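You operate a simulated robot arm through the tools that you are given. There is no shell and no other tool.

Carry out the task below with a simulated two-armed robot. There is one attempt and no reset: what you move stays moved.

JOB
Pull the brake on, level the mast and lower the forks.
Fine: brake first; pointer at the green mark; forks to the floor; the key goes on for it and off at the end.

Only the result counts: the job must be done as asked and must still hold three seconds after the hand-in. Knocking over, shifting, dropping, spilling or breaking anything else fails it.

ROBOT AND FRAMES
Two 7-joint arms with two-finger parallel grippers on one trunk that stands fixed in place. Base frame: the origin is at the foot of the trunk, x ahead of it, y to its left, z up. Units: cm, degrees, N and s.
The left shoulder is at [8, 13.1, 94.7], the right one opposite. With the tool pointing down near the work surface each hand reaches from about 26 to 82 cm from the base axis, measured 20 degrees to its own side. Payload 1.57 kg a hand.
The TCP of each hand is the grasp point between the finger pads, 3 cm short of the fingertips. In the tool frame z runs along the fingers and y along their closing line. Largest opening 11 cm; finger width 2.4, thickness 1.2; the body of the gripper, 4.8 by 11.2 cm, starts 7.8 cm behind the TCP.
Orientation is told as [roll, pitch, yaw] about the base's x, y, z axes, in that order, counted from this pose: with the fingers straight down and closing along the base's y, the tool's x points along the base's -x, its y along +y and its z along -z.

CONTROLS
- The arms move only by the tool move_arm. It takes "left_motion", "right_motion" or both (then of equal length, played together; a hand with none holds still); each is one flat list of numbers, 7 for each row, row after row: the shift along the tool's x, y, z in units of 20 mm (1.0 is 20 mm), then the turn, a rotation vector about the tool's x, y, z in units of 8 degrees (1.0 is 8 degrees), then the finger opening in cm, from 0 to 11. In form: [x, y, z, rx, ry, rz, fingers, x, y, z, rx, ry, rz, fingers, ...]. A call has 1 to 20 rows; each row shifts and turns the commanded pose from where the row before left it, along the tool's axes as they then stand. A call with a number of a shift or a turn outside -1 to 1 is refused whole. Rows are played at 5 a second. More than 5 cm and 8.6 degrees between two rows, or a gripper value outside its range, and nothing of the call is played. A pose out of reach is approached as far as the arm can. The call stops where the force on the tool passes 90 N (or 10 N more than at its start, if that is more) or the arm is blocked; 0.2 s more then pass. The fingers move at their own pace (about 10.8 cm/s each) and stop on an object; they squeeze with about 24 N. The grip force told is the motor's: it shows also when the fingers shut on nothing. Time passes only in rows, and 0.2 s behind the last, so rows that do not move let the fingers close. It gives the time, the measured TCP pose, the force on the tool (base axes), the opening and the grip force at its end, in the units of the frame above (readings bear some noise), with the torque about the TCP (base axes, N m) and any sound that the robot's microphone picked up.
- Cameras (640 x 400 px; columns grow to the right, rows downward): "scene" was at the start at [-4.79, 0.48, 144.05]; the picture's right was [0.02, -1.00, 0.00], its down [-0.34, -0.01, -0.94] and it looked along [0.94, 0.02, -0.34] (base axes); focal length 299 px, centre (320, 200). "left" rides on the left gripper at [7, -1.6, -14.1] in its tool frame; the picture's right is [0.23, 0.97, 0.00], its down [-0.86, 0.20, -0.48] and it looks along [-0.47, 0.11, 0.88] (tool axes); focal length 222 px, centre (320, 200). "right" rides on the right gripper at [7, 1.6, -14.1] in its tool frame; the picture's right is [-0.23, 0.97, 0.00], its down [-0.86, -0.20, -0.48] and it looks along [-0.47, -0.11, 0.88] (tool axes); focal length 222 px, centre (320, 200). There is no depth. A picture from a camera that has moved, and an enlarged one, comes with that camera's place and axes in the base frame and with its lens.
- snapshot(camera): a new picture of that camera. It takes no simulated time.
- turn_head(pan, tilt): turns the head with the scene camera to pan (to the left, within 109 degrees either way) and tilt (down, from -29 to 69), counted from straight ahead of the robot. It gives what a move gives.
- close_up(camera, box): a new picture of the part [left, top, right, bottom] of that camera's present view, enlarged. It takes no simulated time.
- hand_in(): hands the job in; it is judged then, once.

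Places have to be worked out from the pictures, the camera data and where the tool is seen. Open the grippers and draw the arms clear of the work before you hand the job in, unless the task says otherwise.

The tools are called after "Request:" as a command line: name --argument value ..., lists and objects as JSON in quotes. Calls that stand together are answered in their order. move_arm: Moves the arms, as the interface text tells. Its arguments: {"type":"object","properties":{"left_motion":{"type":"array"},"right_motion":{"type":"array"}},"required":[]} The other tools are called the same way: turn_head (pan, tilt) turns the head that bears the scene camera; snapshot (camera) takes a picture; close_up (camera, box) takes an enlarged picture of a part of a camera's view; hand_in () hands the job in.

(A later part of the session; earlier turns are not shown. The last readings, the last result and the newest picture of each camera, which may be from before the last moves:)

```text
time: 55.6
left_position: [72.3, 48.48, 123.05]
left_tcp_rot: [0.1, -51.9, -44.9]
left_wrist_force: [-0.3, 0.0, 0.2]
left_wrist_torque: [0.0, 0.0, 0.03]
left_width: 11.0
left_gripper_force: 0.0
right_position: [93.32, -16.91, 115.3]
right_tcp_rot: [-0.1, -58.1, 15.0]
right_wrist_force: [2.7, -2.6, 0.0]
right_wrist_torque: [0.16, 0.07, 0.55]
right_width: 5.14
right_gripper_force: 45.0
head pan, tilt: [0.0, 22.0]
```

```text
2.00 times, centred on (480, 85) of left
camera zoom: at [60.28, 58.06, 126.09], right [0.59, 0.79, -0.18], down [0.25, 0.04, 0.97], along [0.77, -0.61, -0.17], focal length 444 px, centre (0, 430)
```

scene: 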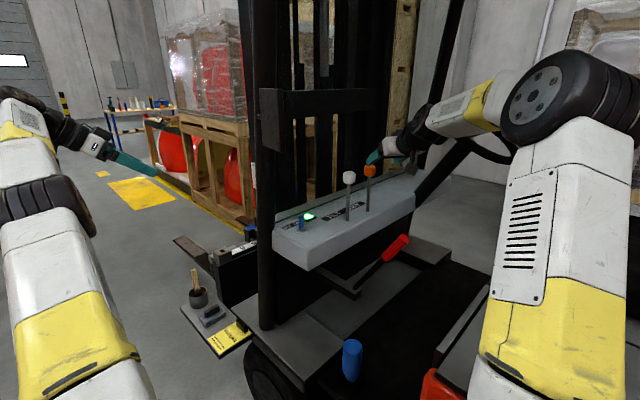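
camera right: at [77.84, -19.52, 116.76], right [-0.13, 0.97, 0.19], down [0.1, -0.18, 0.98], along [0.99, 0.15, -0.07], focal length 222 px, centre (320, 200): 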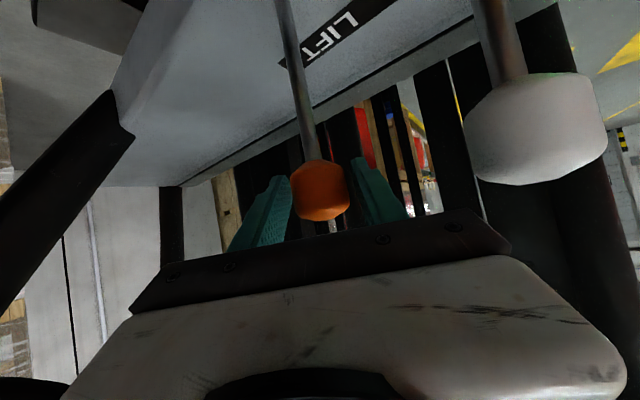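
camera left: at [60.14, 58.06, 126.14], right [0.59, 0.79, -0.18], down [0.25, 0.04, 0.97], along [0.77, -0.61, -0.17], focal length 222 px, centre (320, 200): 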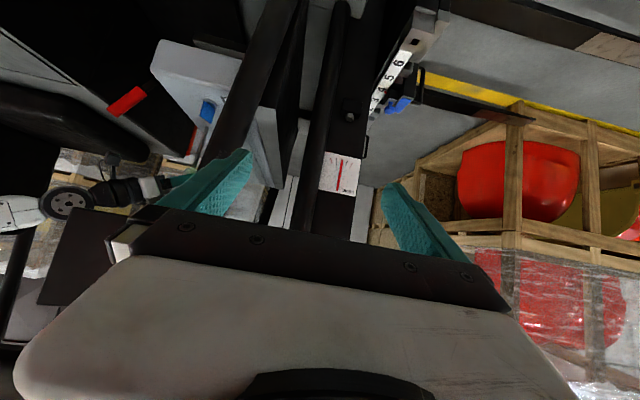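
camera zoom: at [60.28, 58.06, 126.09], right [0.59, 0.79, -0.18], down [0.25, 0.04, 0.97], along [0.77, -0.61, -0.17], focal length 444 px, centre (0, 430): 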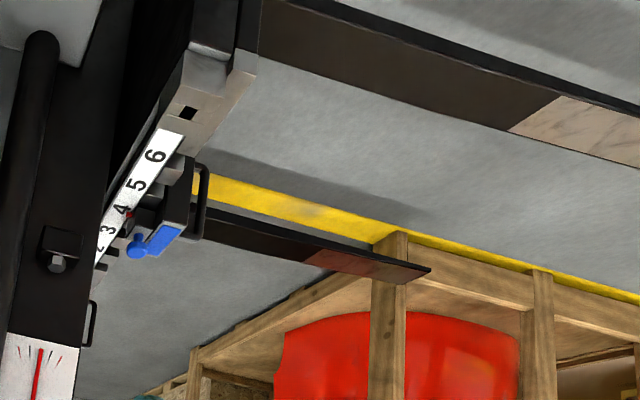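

The orange knob is held. By convention pushing forward lowers: I'll push it forward 4 cm, hold briefly, and see which way the forks go.

Request:
move_arm --right_motion '[-0.459, 0.5, 0.734, 0, 0, 0, 3, -0.459, 0.5, 0.734, 0, 0, 0, 3, 0, 0, 0, 0, 0, 0, 3]'

Request:
snapshot --camera "left"

Request:
close_up --camera "left" --box '[320, 0, 640, 170]'

Request:
snapshot --camera "right"

```text
time: 56.4
left_position: [72.29, 48.3, 122.99]
left_tcp_rot: [0.1, -52.0, -45.0]
left_wrist_force: [0.8, 0.1, 0.5]
left_wrist_torque: [-0.02, 0.01, 0.0]
left_width: 11.0
left_gripper_force: 0.1
right_position: [96.18, -14.47, 115.03]
right_tcp_rot: [-0.2, -57.8, 15.0]
right_wrist_force: [-8.5, -15.2, -13.4]
right_wrist_torque: [-1.65, 0.71, 0.6]
right_width: 5.33
right_gripper_force: 44.9
head pan, tilt: [0.0, 22.0]
```

```text
taken
camera left: at [60.31, 57.96, 126.11], right [0.59, 0.79, -0.18], down [0.25, 0.03, 0.97], along [0.77, -0.61, -0.17], focal length 222 px, centre (320, 200)
```

left: 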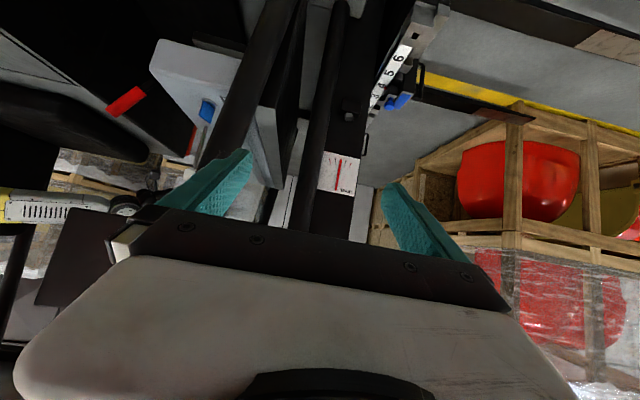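

```text
2.00 times, centred on (480, 85) of left
camera zoom: at [60.31, 57.96, 126.11], right [0.59, 0.79, -0.18], down [0.25, 0.03, 0.97], along [0.77, -0.61, -0.17], focal length 444 px, centre (0, 430)
```

zoom: 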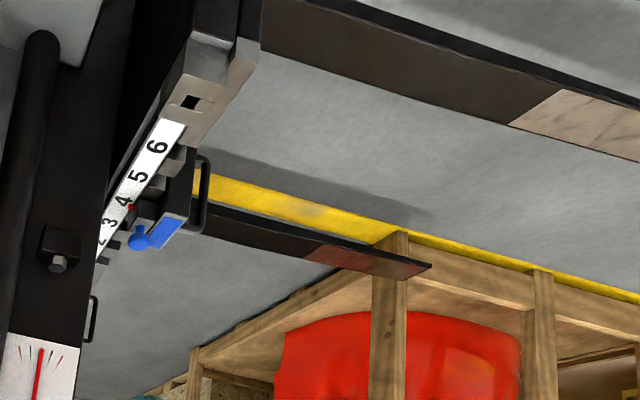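

```text
taken
camera right: at [80.58, -16.93, 116.59], right [-0.13, 0.97, 0.19], down [0.1, -0.18, 0.98], along [0.99, 0.15, -0.07], focal length 222 px, centre (320, 200)
```

right: 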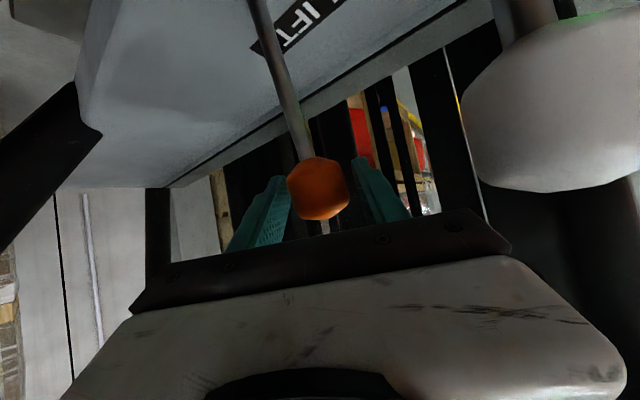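

Pushing forward lowers the carriage (the scale's "6" moved in the image toward the floor side by 10 px). The palm is near the white knob, so I'll check that closely before holding on.

Request:
close_up --camera "scene" --box '[320, 130, 420, 230]'

Request:
close_up --camera "left" --box '[322, 149, 354, 169]'

Request:
close_up --camera "right" --box '[400, 0, 640, 260]'

```text
4.00 times, centred on (370, 180) of scene
camera zoom: at [-4.78, 0.22, 143.74], right [0.0, -1.0, 0.0], down [-0.38, 0.0, -0.93], along [0.93, 0.0, -0.38], focal length 1195 px, centre (120, 280)
```

zoom: 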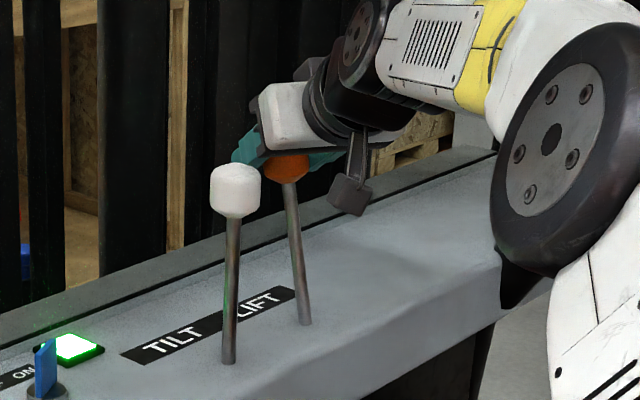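

```text
16.00 times, centred on (338, 159) of left
camera zoom: at [60.31, 57.96, 126.11], right [0.59, 0.79, -0.18], down [0.25, 0.03, 0.97], along [0.77, -0.61, -0.17], focal length 3554 px, centre (32, 856)
```

zoom: 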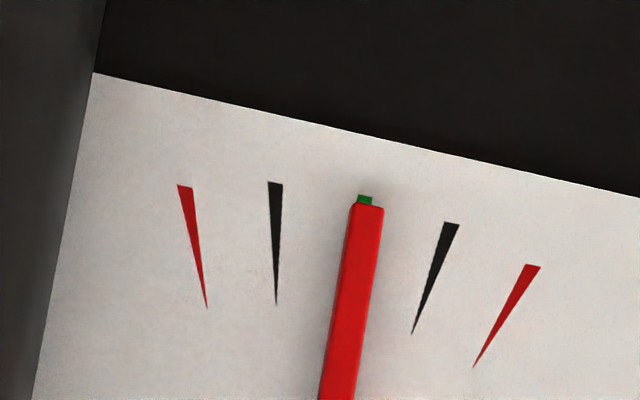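

```text
1.54 times, centred on (520, 130) of right
camera zoom: at [80.58, -16.93, 116.59], right [-0.13, 0.97, 0.19], down [0.1, -0.18, 0.98], along [0.99, 0.15, -0.07], focal length 342 px, centre (12, 308)
```

zoom: 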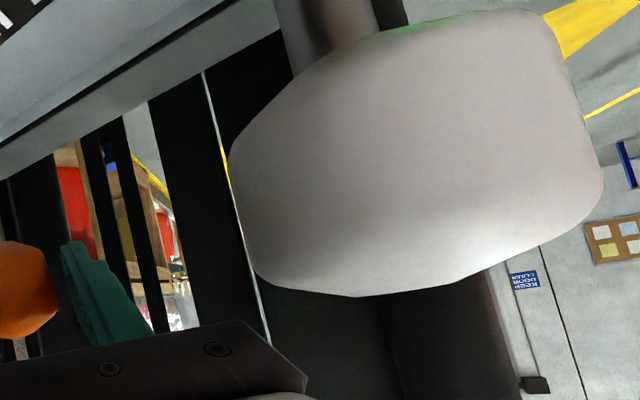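

The white lever stands untouched and the pointer is still on green. I'll hold the LIFT lever forward for 1.4 s and check again.

Request:
move_arm --right_motion '[0, 0, 0, 0, 0, 0, 3, 0, 0, 0, 0, 0, 0, 3, 0, 0, 0, 0, 0, 0, 3, 0, 0, 0, 0, 0, 0, 3, 0, 0, 0, 0, 0, 0, 3, 0, 0, 0, 0, 0, 0, 3]'

Request:
close_up --camera "left" --box '[320, 0, 640, 170]'

Request:
close_up --camera "left" --box '[322, 149, 354, 169]'

Request:
close_up --camera "scene" --box '[150, 130, 420, 330]'

```text
time: 57.8
left_position: [72.36, 48.42, 123.1]
left_tcp_rot: [0.1, -51.9, -45.1]
left_wrist_force: [-0.6, -0.2, -0.5]
left_wrist_torque: [0.01, 0.01, 0.0]
left_width: 10.97
left_gripper_force: 0.2
right_position: [96.24, -14.27, 115.07]
right_tcp_rot: [-0.2, -57.8, 14.9]
right_wrist_force: [-3.9, -18.4, -27.2]
right_wrist_torque: [-1.2, 0.25, 0.8]
right_width: 5.35
right_gripper_force: 44.4
head pan, tilt: [0.0, 22.0]
```

```text
2.00 times, centred on (480, 85) of left
camera zoom: at [60.36, 57.98, 126.08], right [0.59, 0.79, -0.18], down [0.25, 0.03, 0.97], along [0.77, -0.61, -0.17], focal length 444 px, centre (0, 430)
```

zoom: 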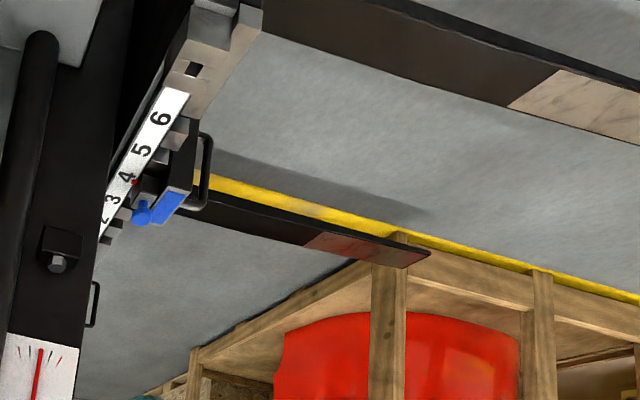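

```text
16.00 times, centred on (338, 159) of left
camera zoom: at [60.36, 57.98, 126.08], right [0.59, 0.79, -0.18], down [0.25, 0.03, 0.97], along [0.77, -0.61, -0.17], focal length 3554 px, centre (32, 856)
```

zoom: 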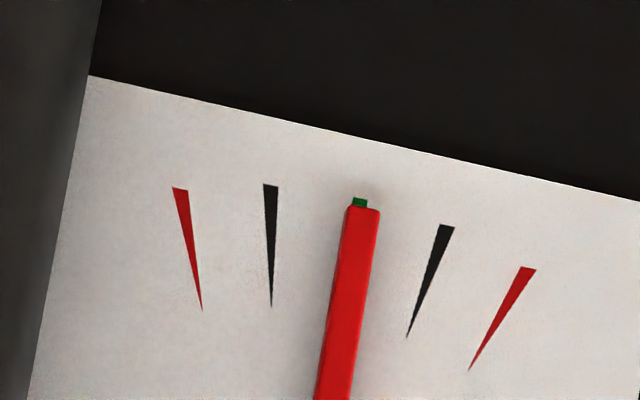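

```text
2.00 times, centred on (285, 230) of scene
camera zoom: at [-4.69, 0.2, 143.75], right [0.0, -1.0, 0.0], down [-0.38, 0.0, -0.93], along [0.93, 0.0, -0.38], focal length 597 px, centre (390, 140)
```

zoom: 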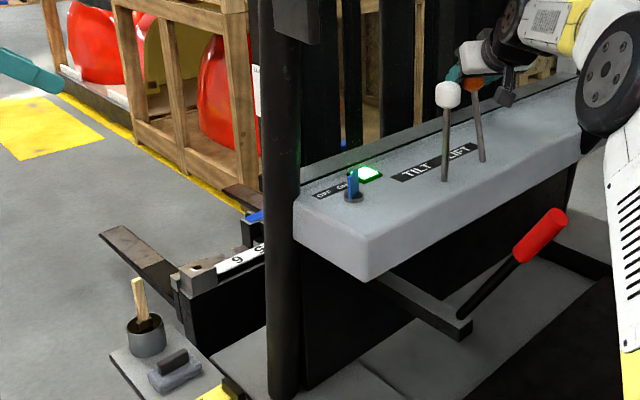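

Forks descend steadily (about 21 px/s in this view) and the pointer stays on green. I'll hold for 3 s more.

Request:
move_arm --right_motion '[0, 0, 0, 0, 0, 0, 3, 0, 0, 0, 0, 0, 0, 3, 0, 0, 0, 0, 0, 0, 3, 0, 0, 0, 0, 0, 0, 3, 0, 0, 0, 0, 0, 0, 3, 0, 0, 0, 0, 0, 0, 3, 0, 0, 0, 0, 0, 0, 3, 0, 0, 0, 0, 0, 0, 3, 0, 0, 0, 0, 0, 0, 3, 0, 0, 0, 0, 0, 0, 3, 0, 0, 0, 0, 0, 0, 3, 0, 0, 0, 0, 0, 0, 3, 0, 0, 0, 0, 0, 0, 3, 0, 0, 0, 0, 0, 0, 3]'

Request:
snapshot --camera "left"

Request:
close_up --camera "left" --box '[322, 149, 354, 169]'

Request:
close_up --camera "scene" --box '[150, 130, 420, 330]'

```text
time: 60.8
left_position: [72.37, 48.34, 123.02]
left_tcp_rot: [0.1, -51.9, -44.9]
left_wrist_force: [0.6, 0.3, -0.3]
left_wrist_torque: [-0.02, 0.0, -0.04]
left_width: 10.99
left_gripper_force: 0.0
right_position: [96.27, -14.25, 114.99]
right_tcp_rot: [-0.1, -57.8, 14.9]
right_wrist_force: [1.1, -18.5, -27.2]
right_wrist_torque: [-0.91, -0.19, 0.95]
right_width: 5.31
right_gripper_force: 45.0
head pan, tilt: [0.0, 22.0]
```

```text
taken
camera left: at [60.38, 57.98, 126.08], right [0.59, 0.79, -0.18], down [0.25, 0.03, 0.97], along [0.77, -0.61, -0.17], focal length 222 px, centre (320, 200)
```

left: 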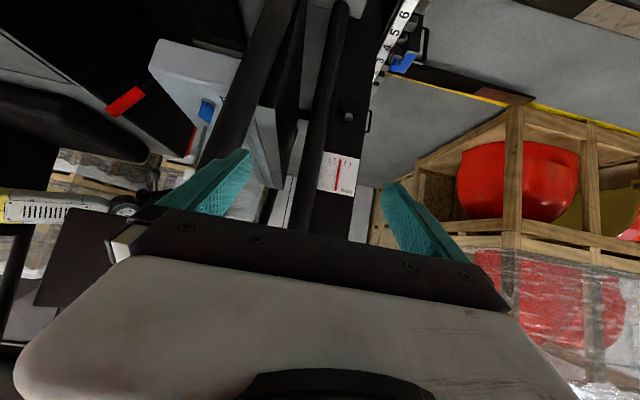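

```text
16.00 times, centred on (338, 159) of left
camera zoom: at [60.38, 57.98, 126.08], right [0.59, 0.79, -0.18], down [0.25, 0.03, 0.97], along [0.77, -0.61, -0.17], focal length 3554 px, centre (32, 856)
```

zoom: 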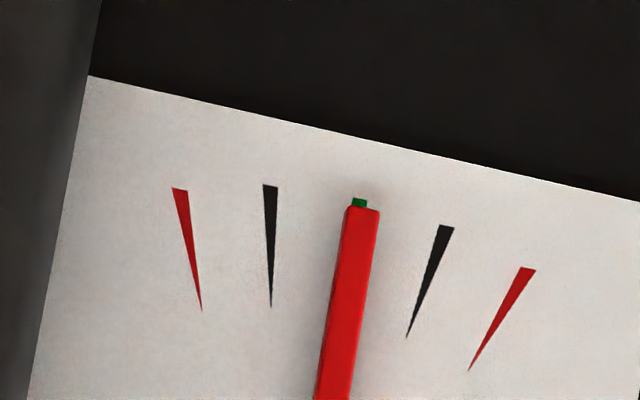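

```text
2.00 times, centred on (285, 230) of scene
camera zoom: at [-4.67, 0.2, 143.75], right [0.0, -1.0, 0.0], down [-0.38, 0.0, -0.93], along [0.93, 0.0, -0.38], focal length 597 px, centre (390, 140)
```

zoom: 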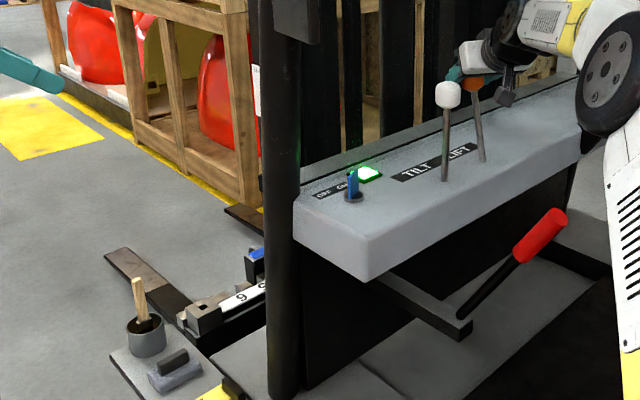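

The forks are lower and still dropping; the reading is steady. I'll hold another 3 s.

Request:
move_arm --right_motion '[0, 0, 0, 0, 0, 0, 3, 0, 0, 0, 0, 0, 0, 3, 0, 0, 0, 0, 0, 0, 3, 0, 0, 0, 0, 0, 0, 3, 0, 0, 0, 0, 0, 0, 3, 0, 0, 0, 0, 0, 0, 3, 0, 0, 0, 0, 0, 0, 3, 0, 0, 0, 0, 0, 0, 3, 0, 0, 0, 0, 0, 0, 3, 0, 0, 0, 0, 0, 0, 3, 0, 0, 0, 0, 0, 0, 3, 0, 0, 0, 0, 0, 0, 3, 0, 0, 0, 0, 0, 0, 3, 0, 0, 0, 0, 0, 0, 3]'

Request:
snapshot --camera "left"

Request:
close_up --camera "scene" --box '[150, 130, 420, 330]'

```text
time: 63.8
left_position: [72.34, 48.38, 123.04]
left_tcp_rot: [0.1, -51.9, -44.9]
left_wrist_force: [0.7, 0.2, -0.3]
left_wrist_torque: [0.04, -0.01, 0.05]
left_width: 11.01
left_gripper_force: 0.1
right_position: [96.17, -14.24, 115.1]
right_tcp_rot: [-0.2, -57.8, 15.0]
right_wrist_force: [1.6, -18.1, -25.4]
right_wrist_torque: [-0.84, -0.31, 0.99]
right_width: 5.3
right_gripper_force: 45.3
head pan, tilt: [0.0, 22.0]
```

```text
taken
camera left: at [60.38, 57.98, 126.07], right [0.59, 0.79, -0.18], down [0.25, 0.03, 0.97], along [0.77, -0.61, -0.17], focal length 222 px, centre (320, 200)
```

left: 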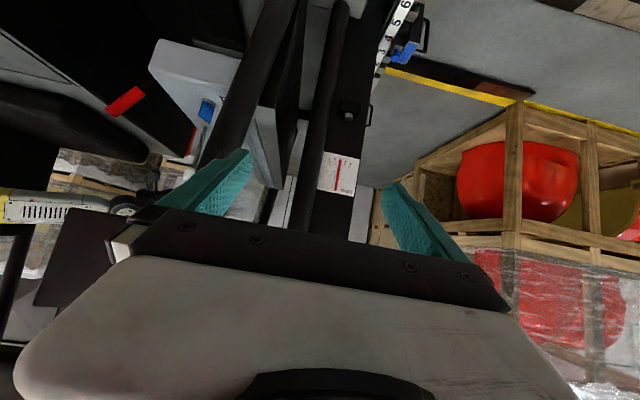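

```text
2.00 times, centred on (285, 230) of scene
camera zoom: at [-4.67, 0.2, 143.75], right [0.0, -1.0, 0.0], down [-0.38, 0.0, -0.93], along [0.93, 0.0, -0.38], focal length 597 px, centre (390, 140)
```

zoom: 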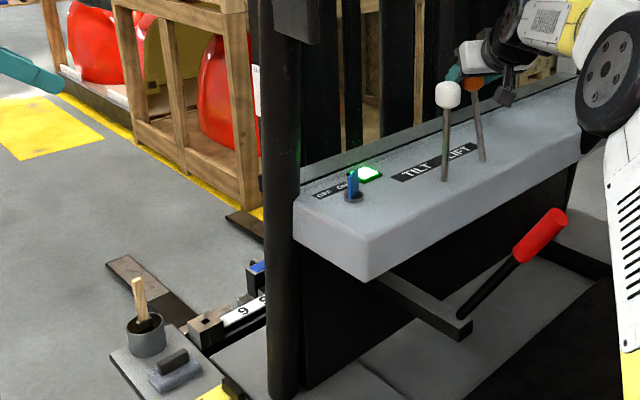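

The carriage moved much less in this interval, so the forks may have reached the floor. I'll hold one more second and compare.

Request:
move_arm --right_motion '[0, 0, 0, 0, 0, 0, 3, 0, 0, 0, 0, 0, 0, 3, 0, 0, 0, 0, 0, 0, 3, 0, 0, 0, 0, 0, 0, 3, 0, 0, 0, 0, 0, 0, 3]'

Request:
close_up --camera "scene" --box '[150, 130, 420, 330]'

Request:
close_up --camera "left" --box '[360, 0, 640, 170]'

Request:
close_up --camera "left" --box '[322, 149, 354, 169]'

```text
time: 65.0
left_position: [72.29, 48.39, 122.92]
left_tcp_rot: [0.0, -51.8, -45.0]
left_wrist_force: [-0.1, 0.3, 0.0]
left_wrist_torque: [-0.01, -0.02, 0.0]
left_width: 10.99
left_gripper_force: 0.0
right_position: [96.23, -14.21, 115.15]
right_tcp_rot: [-0.1, -57.9, 15.0]
right_wrist_force: [2.1, -17.8, -25.6]
right_wrist_torque: [-0.8, -0.28, 1.0]
right_width: 5.32
right_gripper_force: 45.2
head pan, tilt: [0.0, 22.0]
```

```text
2.00 times, centred on (285, 230) of scene
camera zoom: at [-4.67, 0.2, 143.75], right [0.0, -1.0, 0.0], down [-0.38, 0.0, -0.93], along [0.93, 0.0, -0.38], focal length 597 px, centre (390, 140)
```

zoom: 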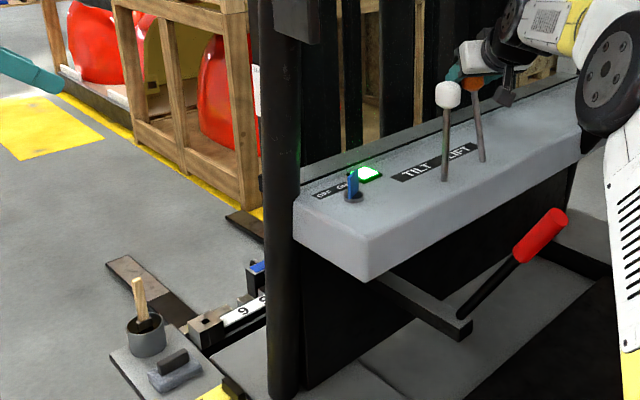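

```text
2.29 times, centred on (500, 85) of left
camera zoom: at [60.38, 57.98, 126.08], right [0.59, 0.79, -0.18], down [0.25, 0.03, 0.97], along [0.77, -0.61, -0.17], focal length 508 px, centre (-91, 463)
```

zoom: 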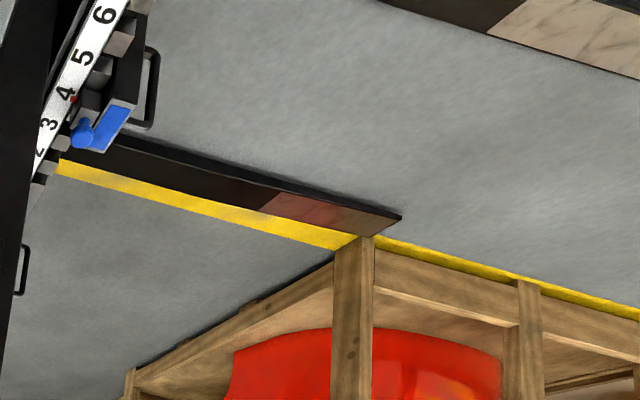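

```text
16.00 times, centred on (338, 159) of left
camera zoom: at [60.38, 57.98, 126.08], right [0.59, 0.79, -0.18], down [0.25, 0.03, 0.97], along [0.77, -0.61, -0.17], focal length 3554 px, centre (32, 856)
```

zoom: 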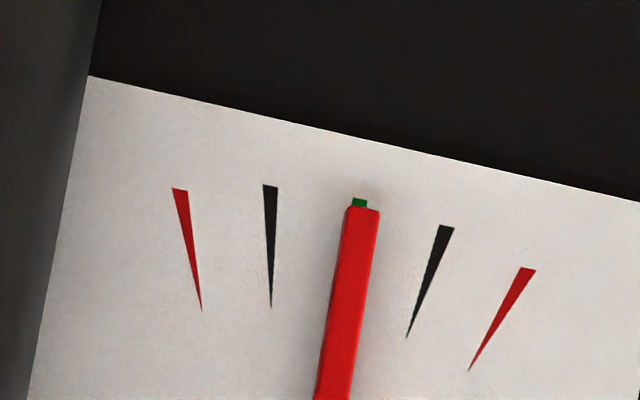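

No further change: the forks rest on the floor and the pointer is still on green. I'll bring the orange lever back upright.

Request:
move_arm --right_motion '[0.459, -0.5, -0.734, 0, 0, 0, 3, 0.459, -0.5, -0.734, 0, 0, 0, 3, 0, 0, 0, 0, 0, 0, 3]'

Request:
close_up --camera "scene" --box '[150, 130, 420, 330]'

Request:
snapshot --camera "right"

```text
time: 65.8
left_position: [72.29, 48.45, 123.02]
left_tcp_rot: [0.0, -52.0, -45.0]
left_wrist_force: [0.0, 0.3, -0.3]
left_wrist_torque: [-0.03, -0.03, -0.02]
left_width: 11.01
left_gripper_force: 0.0
right_position: [93.44, -16.85, 115.86]
right_tcp_rot: [-0.1, -58.7, 14.9]
right_wrist_force: [24.8, -15.0, 8.4]
right_wrist_torque: [0.63, -0.97, 0.81]
right_width: 5.13
right_gripper_force: 45.2
head pan, tilt: [0.0, 22.0]
```

```text
2.00 times, centred on (285, 230) of scene
camera zoom: at [-4.7, 0.23, 143.75], right [0.0, -1.0, 0.0], down [-0.38, 0.0, -0.93], along [0.93, 0.0, -0.38], focal length 597 px, centre (390, 140)
```

zoom: 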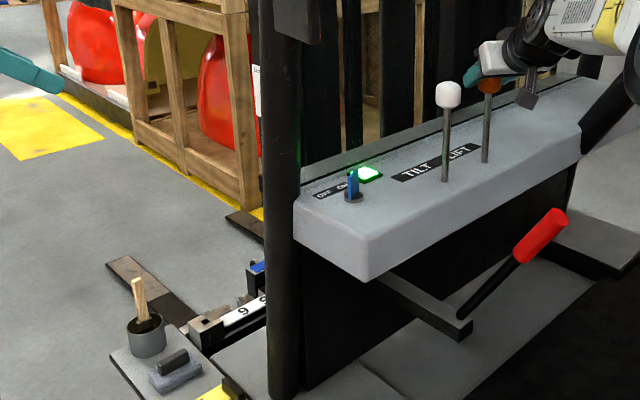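

```text
taken
camera right: at [77.94, -19.46, 117.19], right [-0.13, 0.97, 0.19], down [0.09, -0.18, 0.98], along [0.99, 0.15, -0.06], focal length 222 px, centre (320, 200)
```

right: 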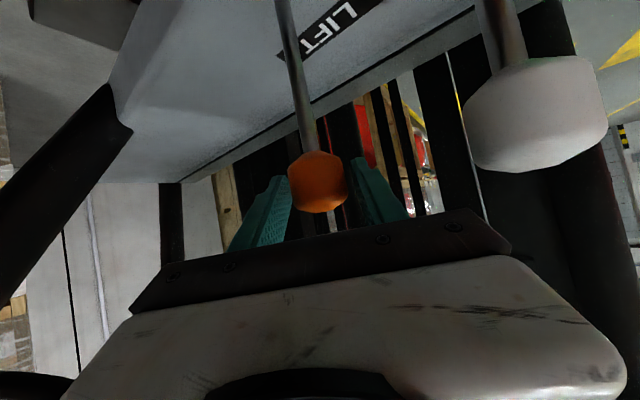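

The lever is upright and the forks stay down. Releasing the orange knob and backing out.

Request:
move_arm --right_motion '[0, 0, 0, 0, 0, 0, 8, 0, 0, 0, 0, 0, 0, 8, 0, 0, -0.5, 0, 0, 0, 8, 0, 0, -1, 0, 0, 0, 8, 0, 0, -1, 0, 0, 0, 8, 0, 0, -1, 0, 0, 0, 8, 0, 0, -1, 0, 0, 0, 8, 0, 0, -1, 0, 0, 0, 8, 0, 0, -1, 0, 0, 0, 8]'

Request:
snapshot --camera "scene"

Request:
snapshot --camera "right"

Request:
close_up --camera "left" --box '[322, 149, 354, 169]'

```text
time: 67.8
left_position: [72.32, 48.48, 122.97]
left_tcp_rot: [0.2, -52.1, -44.9]
left_wrist_force: [0.3, 0.0, -0.8]
left_wrist_torque: [0.02, 0.01, -0.02]
left_width: 11.01
left_gripper_force: 0.1
right_position: [82.76, -19.62, 122.32]
right_tcp_rot: [0.0, -58.1, 15.0]
right_wrist_force: [0.9, 0.4, -0.5]
right_wrist_torque: [0.0, 0.02, 0.03]
right_width: 8.0
right_gripper_force: 0.0
head pan, tilt: [0.0, 22.0]
```

```text
taken
```

scene: 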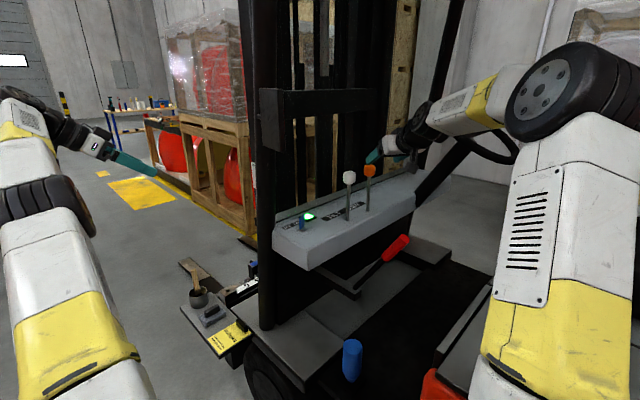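

```text
taken
camera right: at [67.16, -22.15, 123.73], right [-0.14, 0.97, 0.19], down [0.1, -0.18, 0.98], along [0.99, 0.15, -0.07], focal length 222 px, centre (320, 200)
```

right: 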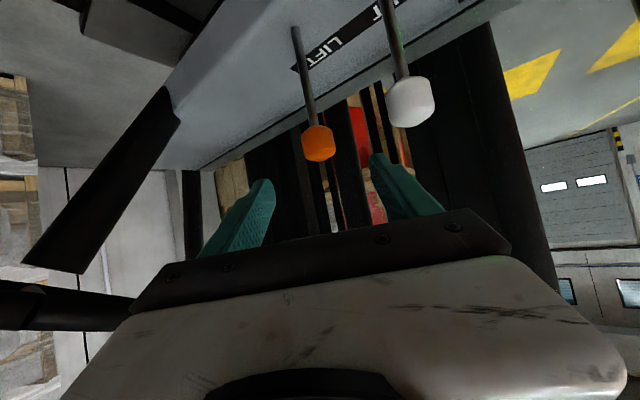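

```text
16.00 times, centred on (338, 159) of left
camera zoom: at [60.26, 58.09, 126.08], right [0.59, 0.79, -0.18], down [0.25, 0.04, 0.97], along [0.77, -0.61, -0.17], focal length 3554 px, centre (32, 856)
```

zoom: 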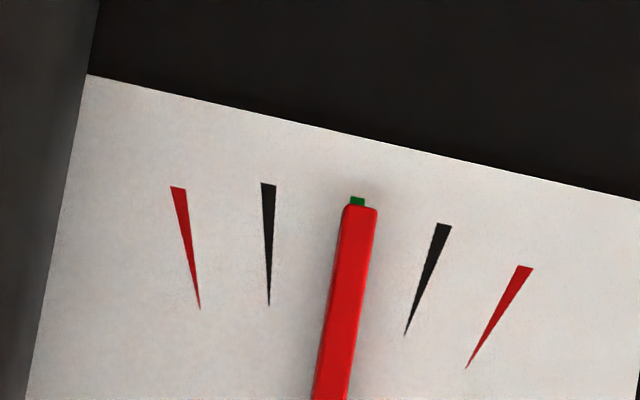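

Levers are upright, pointer on green, forks down. Now for the key: I'll bring the right hand back around to a stand-off in front of it (yaw +15); closing the fingers there should swing the free-turning blade into line without the awkward elbow pose.

Request:
move_arm --right_motion '[0.6, 0.3, -0.955, 0, 0, 0, 6, 0.6, 0.3, -0.955, 0, 0, 0, 5, 0.6, 0.3, -0.955, 0, 0, 0, 5, 0.6, 0.3, -0.955, 0, 0, 0, 5, 0.6, 0.3, -0.955, 0, 0, 0, 5, 0.6, 0.3, -0.955, 0, 0, 0, 5, 0.332, 0.982, 0.267, 0, 0, 0, 5, 0.332, 0.982, 0.267, 0, 0, 0, 5, 0.332, 0.982, 0.267, 0, 0, 0, 5, 0.332, 0.982, 0.267, 0, 0, 0, 5, 0.332, 0.982, 0.267, 0, 0, 0, 5, 0.332, 0.982, 0.267, 0, 0, 0, 5, 0.332, 0.982, 0.267, 0, 0, 0, 5, 0.332, 0.982, 0.267, 0, 0, 0, 5, 0.332, 0.982, 0.267, 0, 0, 0, 5, 0.332, 0.982, 0.267, 0, 0, 0, 5, 0.332, 0.982, 0.267, 0, 0, 0, 5]'

Request:
snapshot --camera "scene"

Request:
close_up --camera "right" --box '[240, 60, 400, 200]'

```text
time: 71.4
left_position: [72.3, 48.47, 123.07]
left_tcp_rot: [0.1, -51.9, -44.9]
left_wrist_force: [-0.2, 0.5, 0.3]
left_wrist_torque: [-0.02, 0.02, 0.0]
left_width: 11.0
left_gripper_force: 0.0
right_position: [63.93, 1.42, 112.82]
right_tcp_rot: [-0.1, -58.1, 15.0]
right_wrist_force: [-0.1, 0.4, -0.5]
right_wrist_torque: [0.05, 0.02, 0.0]
right_width: 5.0
right_gripper_force: 0.1
head pan, tilt: [0.0, 22.0]
```

```text
taken
```

scene: 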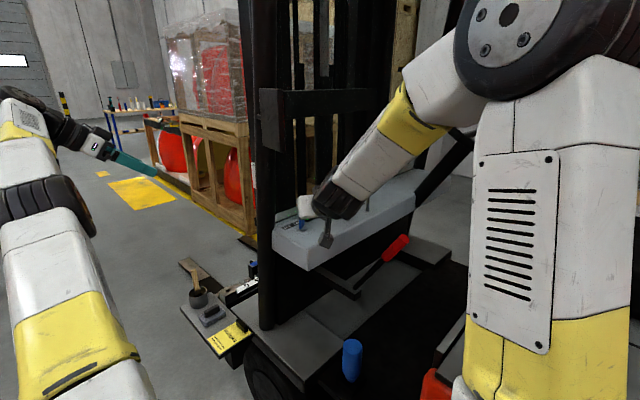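

```text
2.86 times, centred on (320, 130) of right
camera zoom: at [48.47, -1.08, 114.25], right [-0.13, 0.97, 0.19], down [0.1, -0.18, 0.98], along [0.99, 0.15, -0.07], focal length 635 px, centre (320, 400)
```

zoom: 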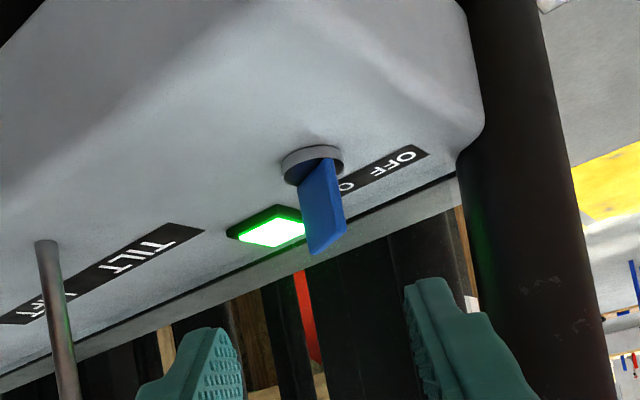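

The key blade and lit lamp are straight ahead. I'll advance most of the 18 cm and check.

Request:
move_arm --right_motion '[-0.024, 0.005, 0.906, 0, 0, 0, 5, -0.024, 0.005, 0.906, 0, 0, 0, 5, -0.024, 0.005, 0.906, 0, 0, 0, 5, -0.024, 0.005, 0.906, 0, 0, 0, 5, -0.024, 0.005, 0.906, 0, 0, 0, 5, -0.024, 0.005, 0.906, 0, 0, 0, 5, -0.024, 0.005, 0.906, 0, 0, 0, 5]'

Request:
close_up --camera "right" --box '[240, 80, 400, 220]'

Request:
snapshot --camera "scene"

```text
time: 73.0
left_position: [72.16, 48.55, 123.06]
left_tcp_rot: [0.1, -52.0, -44.9]
left_wrist_force: [-0.4, 0.0, 0.1]
left_wrist_torque: [0.01, 0.02, -0.01]
left_width: 11.0
left_gripper_force: 0.1
right_position: [74.5, 4.31, 106.55]
right_tcp_rot: [0.0, -58.2, 15.1]
right_wrist_force: [-0.6, 0.8, 0.3]
right_wrist_torque: [-0.01, 0.0, 0.0]
right_width: 5.01
right_gripper_force: 0.0
head pan, tilt: [0.0, 22.0]
```

```text
2.86 times, centred on (320, 150) of right
camera zoom: at [59.01, 1.74, 108.09], right [-0.14, 0.97, 0.19], down [0.1, -0.18, 0.98], along [0.99, 0.15, -0.07], focal length 635 px, centre (320, 343)
```

zoom: 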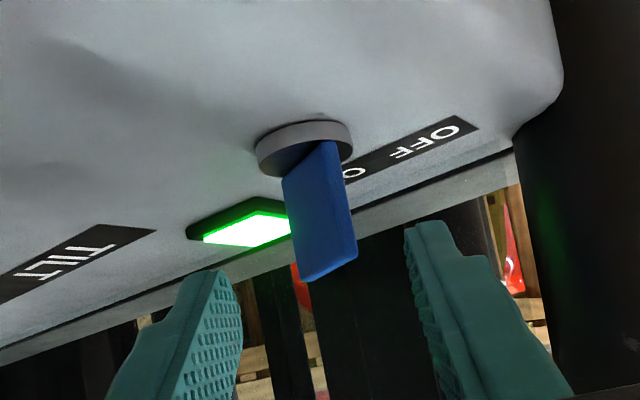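

```text
taken
```

scene: 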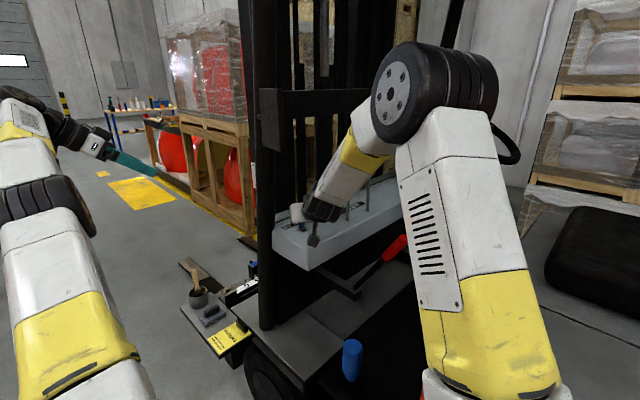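

The blade is well between the fingers. Advancing the last 5.6 cm, then closing so the pads rotate the blade into line.

Request:
move_arm --right_motion '[0.01, 0.005, 0.93, 0, 0, 0, 5, 0.01, 0.005, 0.93, 0, 0, 0, 5, 0.01, 0.005, 0.93, 0, 0, 0, 5, 0, 0, 0, 0, 0, 0, 4, 0, 0, 0, 0, 0, 0, 3, 0, 0, 0, 0, 0, 0, 2, 0, 0, 0, 0, 0, 0, 1, 0, 0, 0, 0, 0, 0, 0, 0, 0, 0, 0, 0, 0, 0]'

Request:
close_up --camera "right" --box '[240, 80, 400, 220]'

```text
time: 75.0
left_position: [72.23, 48.43, 123.06]
left_tcp_rot: [0.2, -52.0, -45.0]
left_wrist_force: [-0.9, -0.1, 0.1]
left_wrist_torque: [-0.02, 0.0, 0.02]
left_width: 11.01
left_gripper_force: 0.1
right_position: [79.15, 5.64, 103.45]
right_tcp_rot: [-0.1, -58.2, 15.0]
right_wrist_force: [1.1, -1.9, -0.6]
right_wrist_torque: [0.3, 0.04, 0.03]
right_width: 0.61
right_gripper_force: 25.6
head pan, tilt: [0.0, 22.0]
```

```text
2.86 times, centred on (320, 150) of right
camera zoom: at [63.55, 3.06, 105.0], right [-0.13, 0.97, 0.19], down [0.1, -0.18, 0.98], along [0.99, 0.15, -0.07], focal length 635 px, centre (320, 343)
```

zoom: 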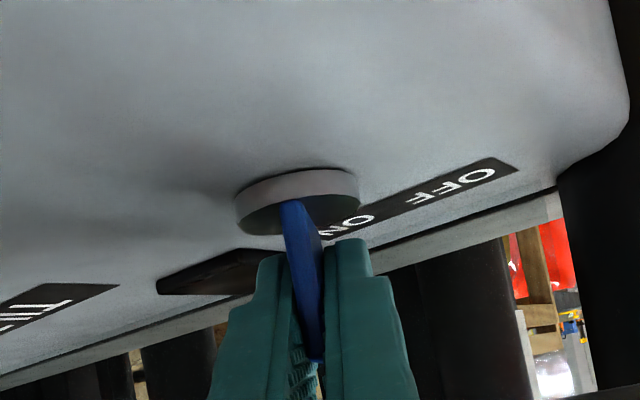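

The blade swung into line and the lamp went dark. I'll turn it the remaining 30° counter-clockwise to its original OFF position.

Request:
move_arm --right_motion '[0, 0, 0, -0.744, 0, -0.461, 0, 0, 0, 0, -0.744, 0, -0.461, 0, 0, 0, 0, -0.744, 0, -0.461, 0, 0, 0, 0, -0.744, 0, -0.461, 0]'

Request:
close_up --camera "right" --box '[240, 80, 400, 220]'

Request:
snapshot --camera "scene"

```text
time: 76.0
left_position: [72.22, 48.58, 123.12]
left_tcp_rot: [0.1, -51.9, -44.9]
left_wrist_force: [0.5, 0.0, 0.0]
left_wrist_torque: [-0.01, -0.02, -0.01]
left_width: 11.0
left_gripper_force: 0.0
right_position: [79.12, 5.57, 103.45]
right_tcp_rot: [0.0, -58.1, 43.0]
right_wrist_force: [-1.9, -3.0, 7.0]
right_wrist_torque: [0.69, -0.3, 0.06]
right_width: 0.63
right_gripper_force: 26.2
head pan, tilt: [0.0, 22.0]
```

```text
2.86 times, centred on (320, 150) of right
camera zoom: at [66.57, -4.05, 105.04], right [-0.58, 0.79, 0.19], down [0.17, -0.12, 0.98], along [0.8, 0.6, -0.07], focal length 635 px, centre (320, 343)
```

zoom: 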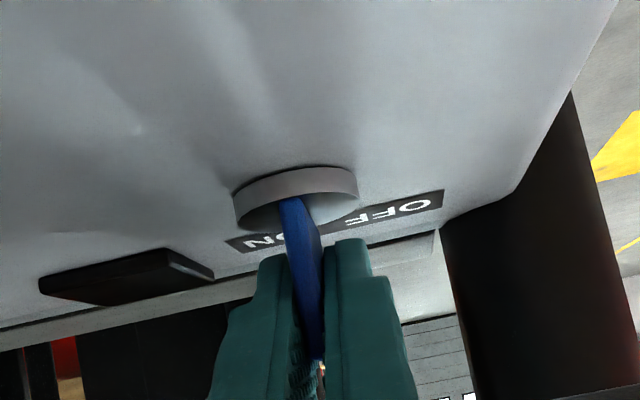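

```text
taken
```

scene: 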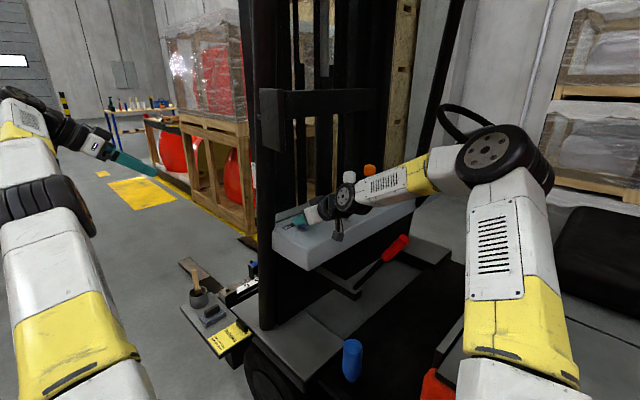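

The key is almost back (yaw 43 versus 45 at the start). I'll turn 4° more and watch for the stop.

Request:
move_arm --right_motion '[0, 0, 0, -0.425, 0, -0.264, 0, 0, 0, 0, 0, 0, 0, 0]'

Request:
close_up --camera "right" --box '[240, 80, 400, 220]'

```text
time: 76.6
left_position: [72.17, 48.45, 123.1]
left_tcp_rot: [0.0, -52.0, -44.9]
left_wrist_force: [0.4, 0.5, -0.6]
left_wrist_torque: [-0.02, 0.0, -0.04]
left_width: 11.0
left_gripper_force: 0.1
right_position: [79.24, 5.46, 103.62]
right_tcp_rot: [-0.1, -58.2, 47.0]
right_wrist_force: [5.9, 0.6, 7.0]
right_wrist_torque: [0.52, -0.76, -0.88]
right_width: 0.64
right_gripper_force: 26.2
head pan, tilt: [0.0, 22.0]
```

```text
2.86 times, centred on (320, 150) of right
camera zoom: at [67.26, -4.91, 105.02], right [-0.63, 0.75, 0.19], down [0.18, -0.1, 0.98], along [0.76, 0.65, -0.07], focal length 635 px, centre (320, 343)
```

zoom: 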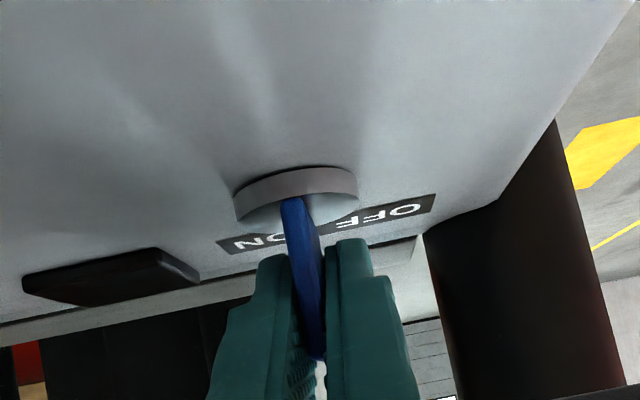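

A -0.88 N·m reaction shows the key is on its OFF stop. I'll open the fingers and back straight out.

Request:
move_arm --right_motion '[0, 0, 0, 0.2, 0, 0.124, 0, 0, 0, 0, 0, 0, 0, 2, 0, 0, 0, 0, 0, 0, 4.5, 0, 0, 0, 0, 0, 0, 4.5, 0, 0, -1, 0, 0, 0, 4.5, 0, 0, -1, 0, 0, 0, 4.5, 0, 0, -1, 0, 0, 0, 4.5, 0, 0, -1, 0, 0, 0, 4.5, 0, 0, -1, 0, 0, 0, 4.5, 0, 0, -1, 0, 0, 0, 4.5]'

Request:
snapshot --camera "right"

Request:
snapshot --camera "scene"

Request:
close_up --camera "left" --box '[322, 149, 354, 169]'

```text
time: 78.8
left_position: [72.27, 48.54, 122.99]
left_tcp_rot: [0.1, -52.0, -44.9]
left_wrist_force: [-0.3, -1.1, -0.2]
left_wrist_torque: [0.02, -0.01, 0.01]
left_width: 11.01
left_gripper_force: 0.1
right_position: [71.74, -1.55, 109.72]
right_tcp_rot: [0.0, -57.9, 45.1]
right_wrist_force: [0.4, -0.3, -0.5]
right_wrist_torque: [-0.04, 0.03, 0.01]
right_width: 4.51
right_gripper_force: 0.1
head pan, tilt: [0.0, 22.0]
```

```text
taken
camera right: at [59.7, -11.66, 111.17], right [-0.61, 0.77, 0.19], down [0.17, -0.11, 0.98], along [0.78, 0.63, -0.07], focal length 222 px, centre (320, 200)
```

right: 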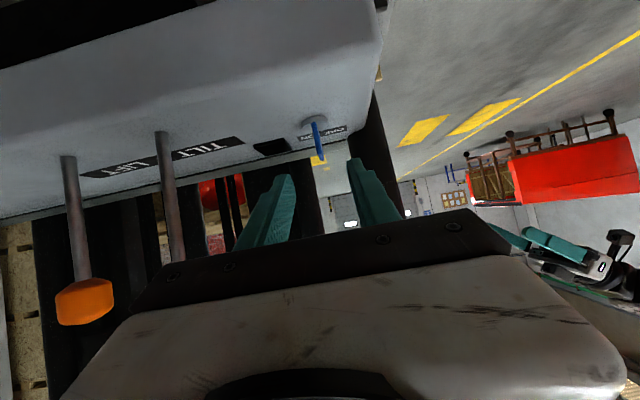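

```text
taken
```

scene: 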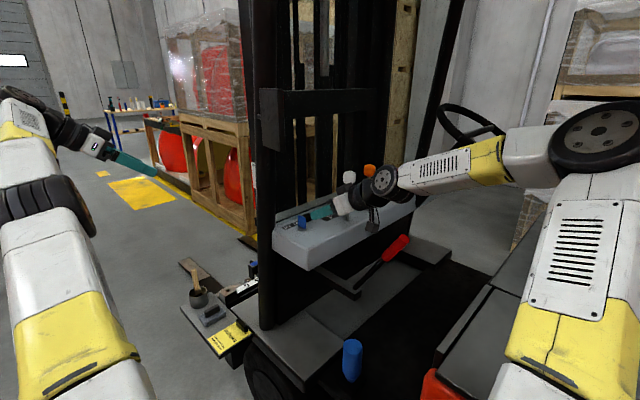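

```text
16.00 times, centred on (338, 159) of left
camera zoom: at [60.26, 58.1, 126.08], right [0.59, 0.79, -0.18], down [0.25, 0.04, 0.97], along [0.77, -0.61, -0.17], focal length 3554 px, centre (32, 856)
```

zoom: 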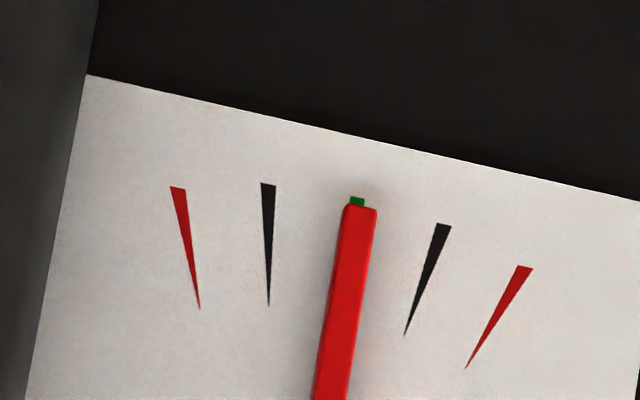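

The key is OFF, its lamp dark, and the pointer is still on green. I'll now draw both arms back clear of the truck.

Request:
move_arm --right_motion '[0, 0, -1, 0, 0, 0, 6, 0, 0, -1, 0, 0, 0, 8, 0, 0, -1, 0, 0, 0, 10, 0, 0, -1, 0, 0, 0, 11, 0, 0, -1, 0, 0, 0, 11, 0, 0, -1, 0, 0, 0, 11, 0, 0, -1, 0, 0, 0, 11, -0.85, 0, -0.53, 0, 0, 0, 11, -0.85, 0, -0.53, 0, 0, 0, 11, -0.85, 0, -0.53, 0, 0, 0, 11, -0.85, 0, -0.53, 0, 0, 0, 11, -0.85, 0, -0.53, 0, 0, 0, 11]' --left_motion '[0.41, -0.66, -0.52, 0, 0, 0, 11, 0.41, -0.66, -0.52, 0, 0, 0, 11, 0.41, -0.66, -0.52, 0, 0, 0, 11, 0.41, -0.66, -0.52, 0, 0, 0, 11, 0.41, -0.66, -0.52, 0, 0, 0, 11, 0.41, -0.66, -0.52, 0, 0, 0, 11, 0.41, -0.66, -0.52, 0, 0, 0, 11, 0, 0, 0, 0, 0, 0, 11, 0, 0, 0, 0, 0, 0, 11, 0, 0, 0, 0, 0, 0, 11, 0, 0, 0, 0, 0, 0, 11, 0, 0, 0, 0, 0, 0, 11]'

Request:
snapshot --camera "scene"

Request:
snapshot --camera "left"

Request:
snapshot --camera "right"

```text
time: 81.4
left_position: [59.22, 48.71, 123.06]
left_tcp_rot: [0.1, -51.9, -45.1]
left_wrist_force: [-0.3, 0.4, -0.5]
left_wrist_torque: [0.01, 0.01, -0.02]
left_width: 11.0
left_gripper_force: 0.1
right_position: [63.59, -10.09, 127.21]
right_tcp_rot: [0.1, -58.1, 45.0]
right_wrist_force: [0.7, 0.4, -0.3]
right_wrist_torque: [0.02, -0.03, 0.01]
right_width: 11.02
right_gripper_force: 0.0
head pan, tilt: [0.0, 22.0]
```

```text
taken
```

scene: 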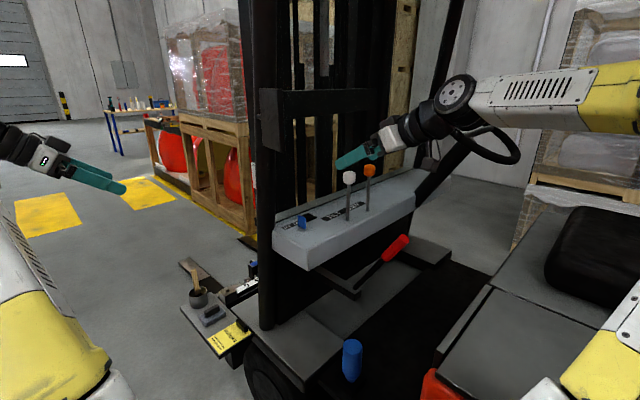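

```text
taken
camera left: at [47.29, 58.24, 126.14], right [0.59, 0.79, -0.18], down [0.25, 0.03, 0.97], along [0.77, -0.61, -0.17], focal length 222 px, centre (320, 200)
```

left: 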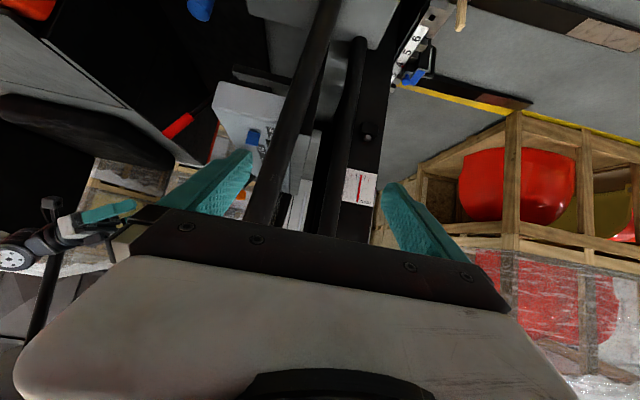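

```text
taken
camera right: at [51.39, -20.09, 128.72], right [-0.6, 0.77, 0.19], down [0.17, -0.11, 0.98], along [0.78, 0.63, -0.07], focal length 222 px, centre (320, 200)
```

right: 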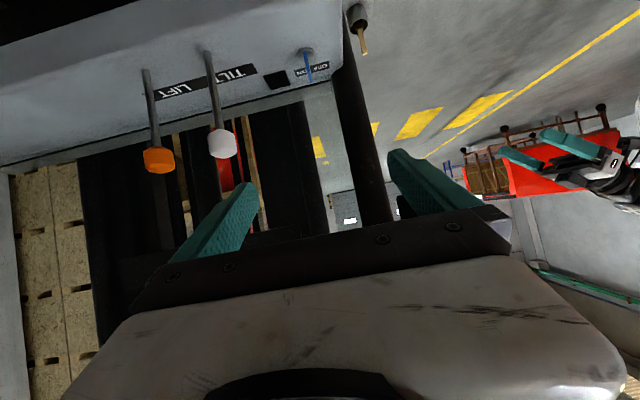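

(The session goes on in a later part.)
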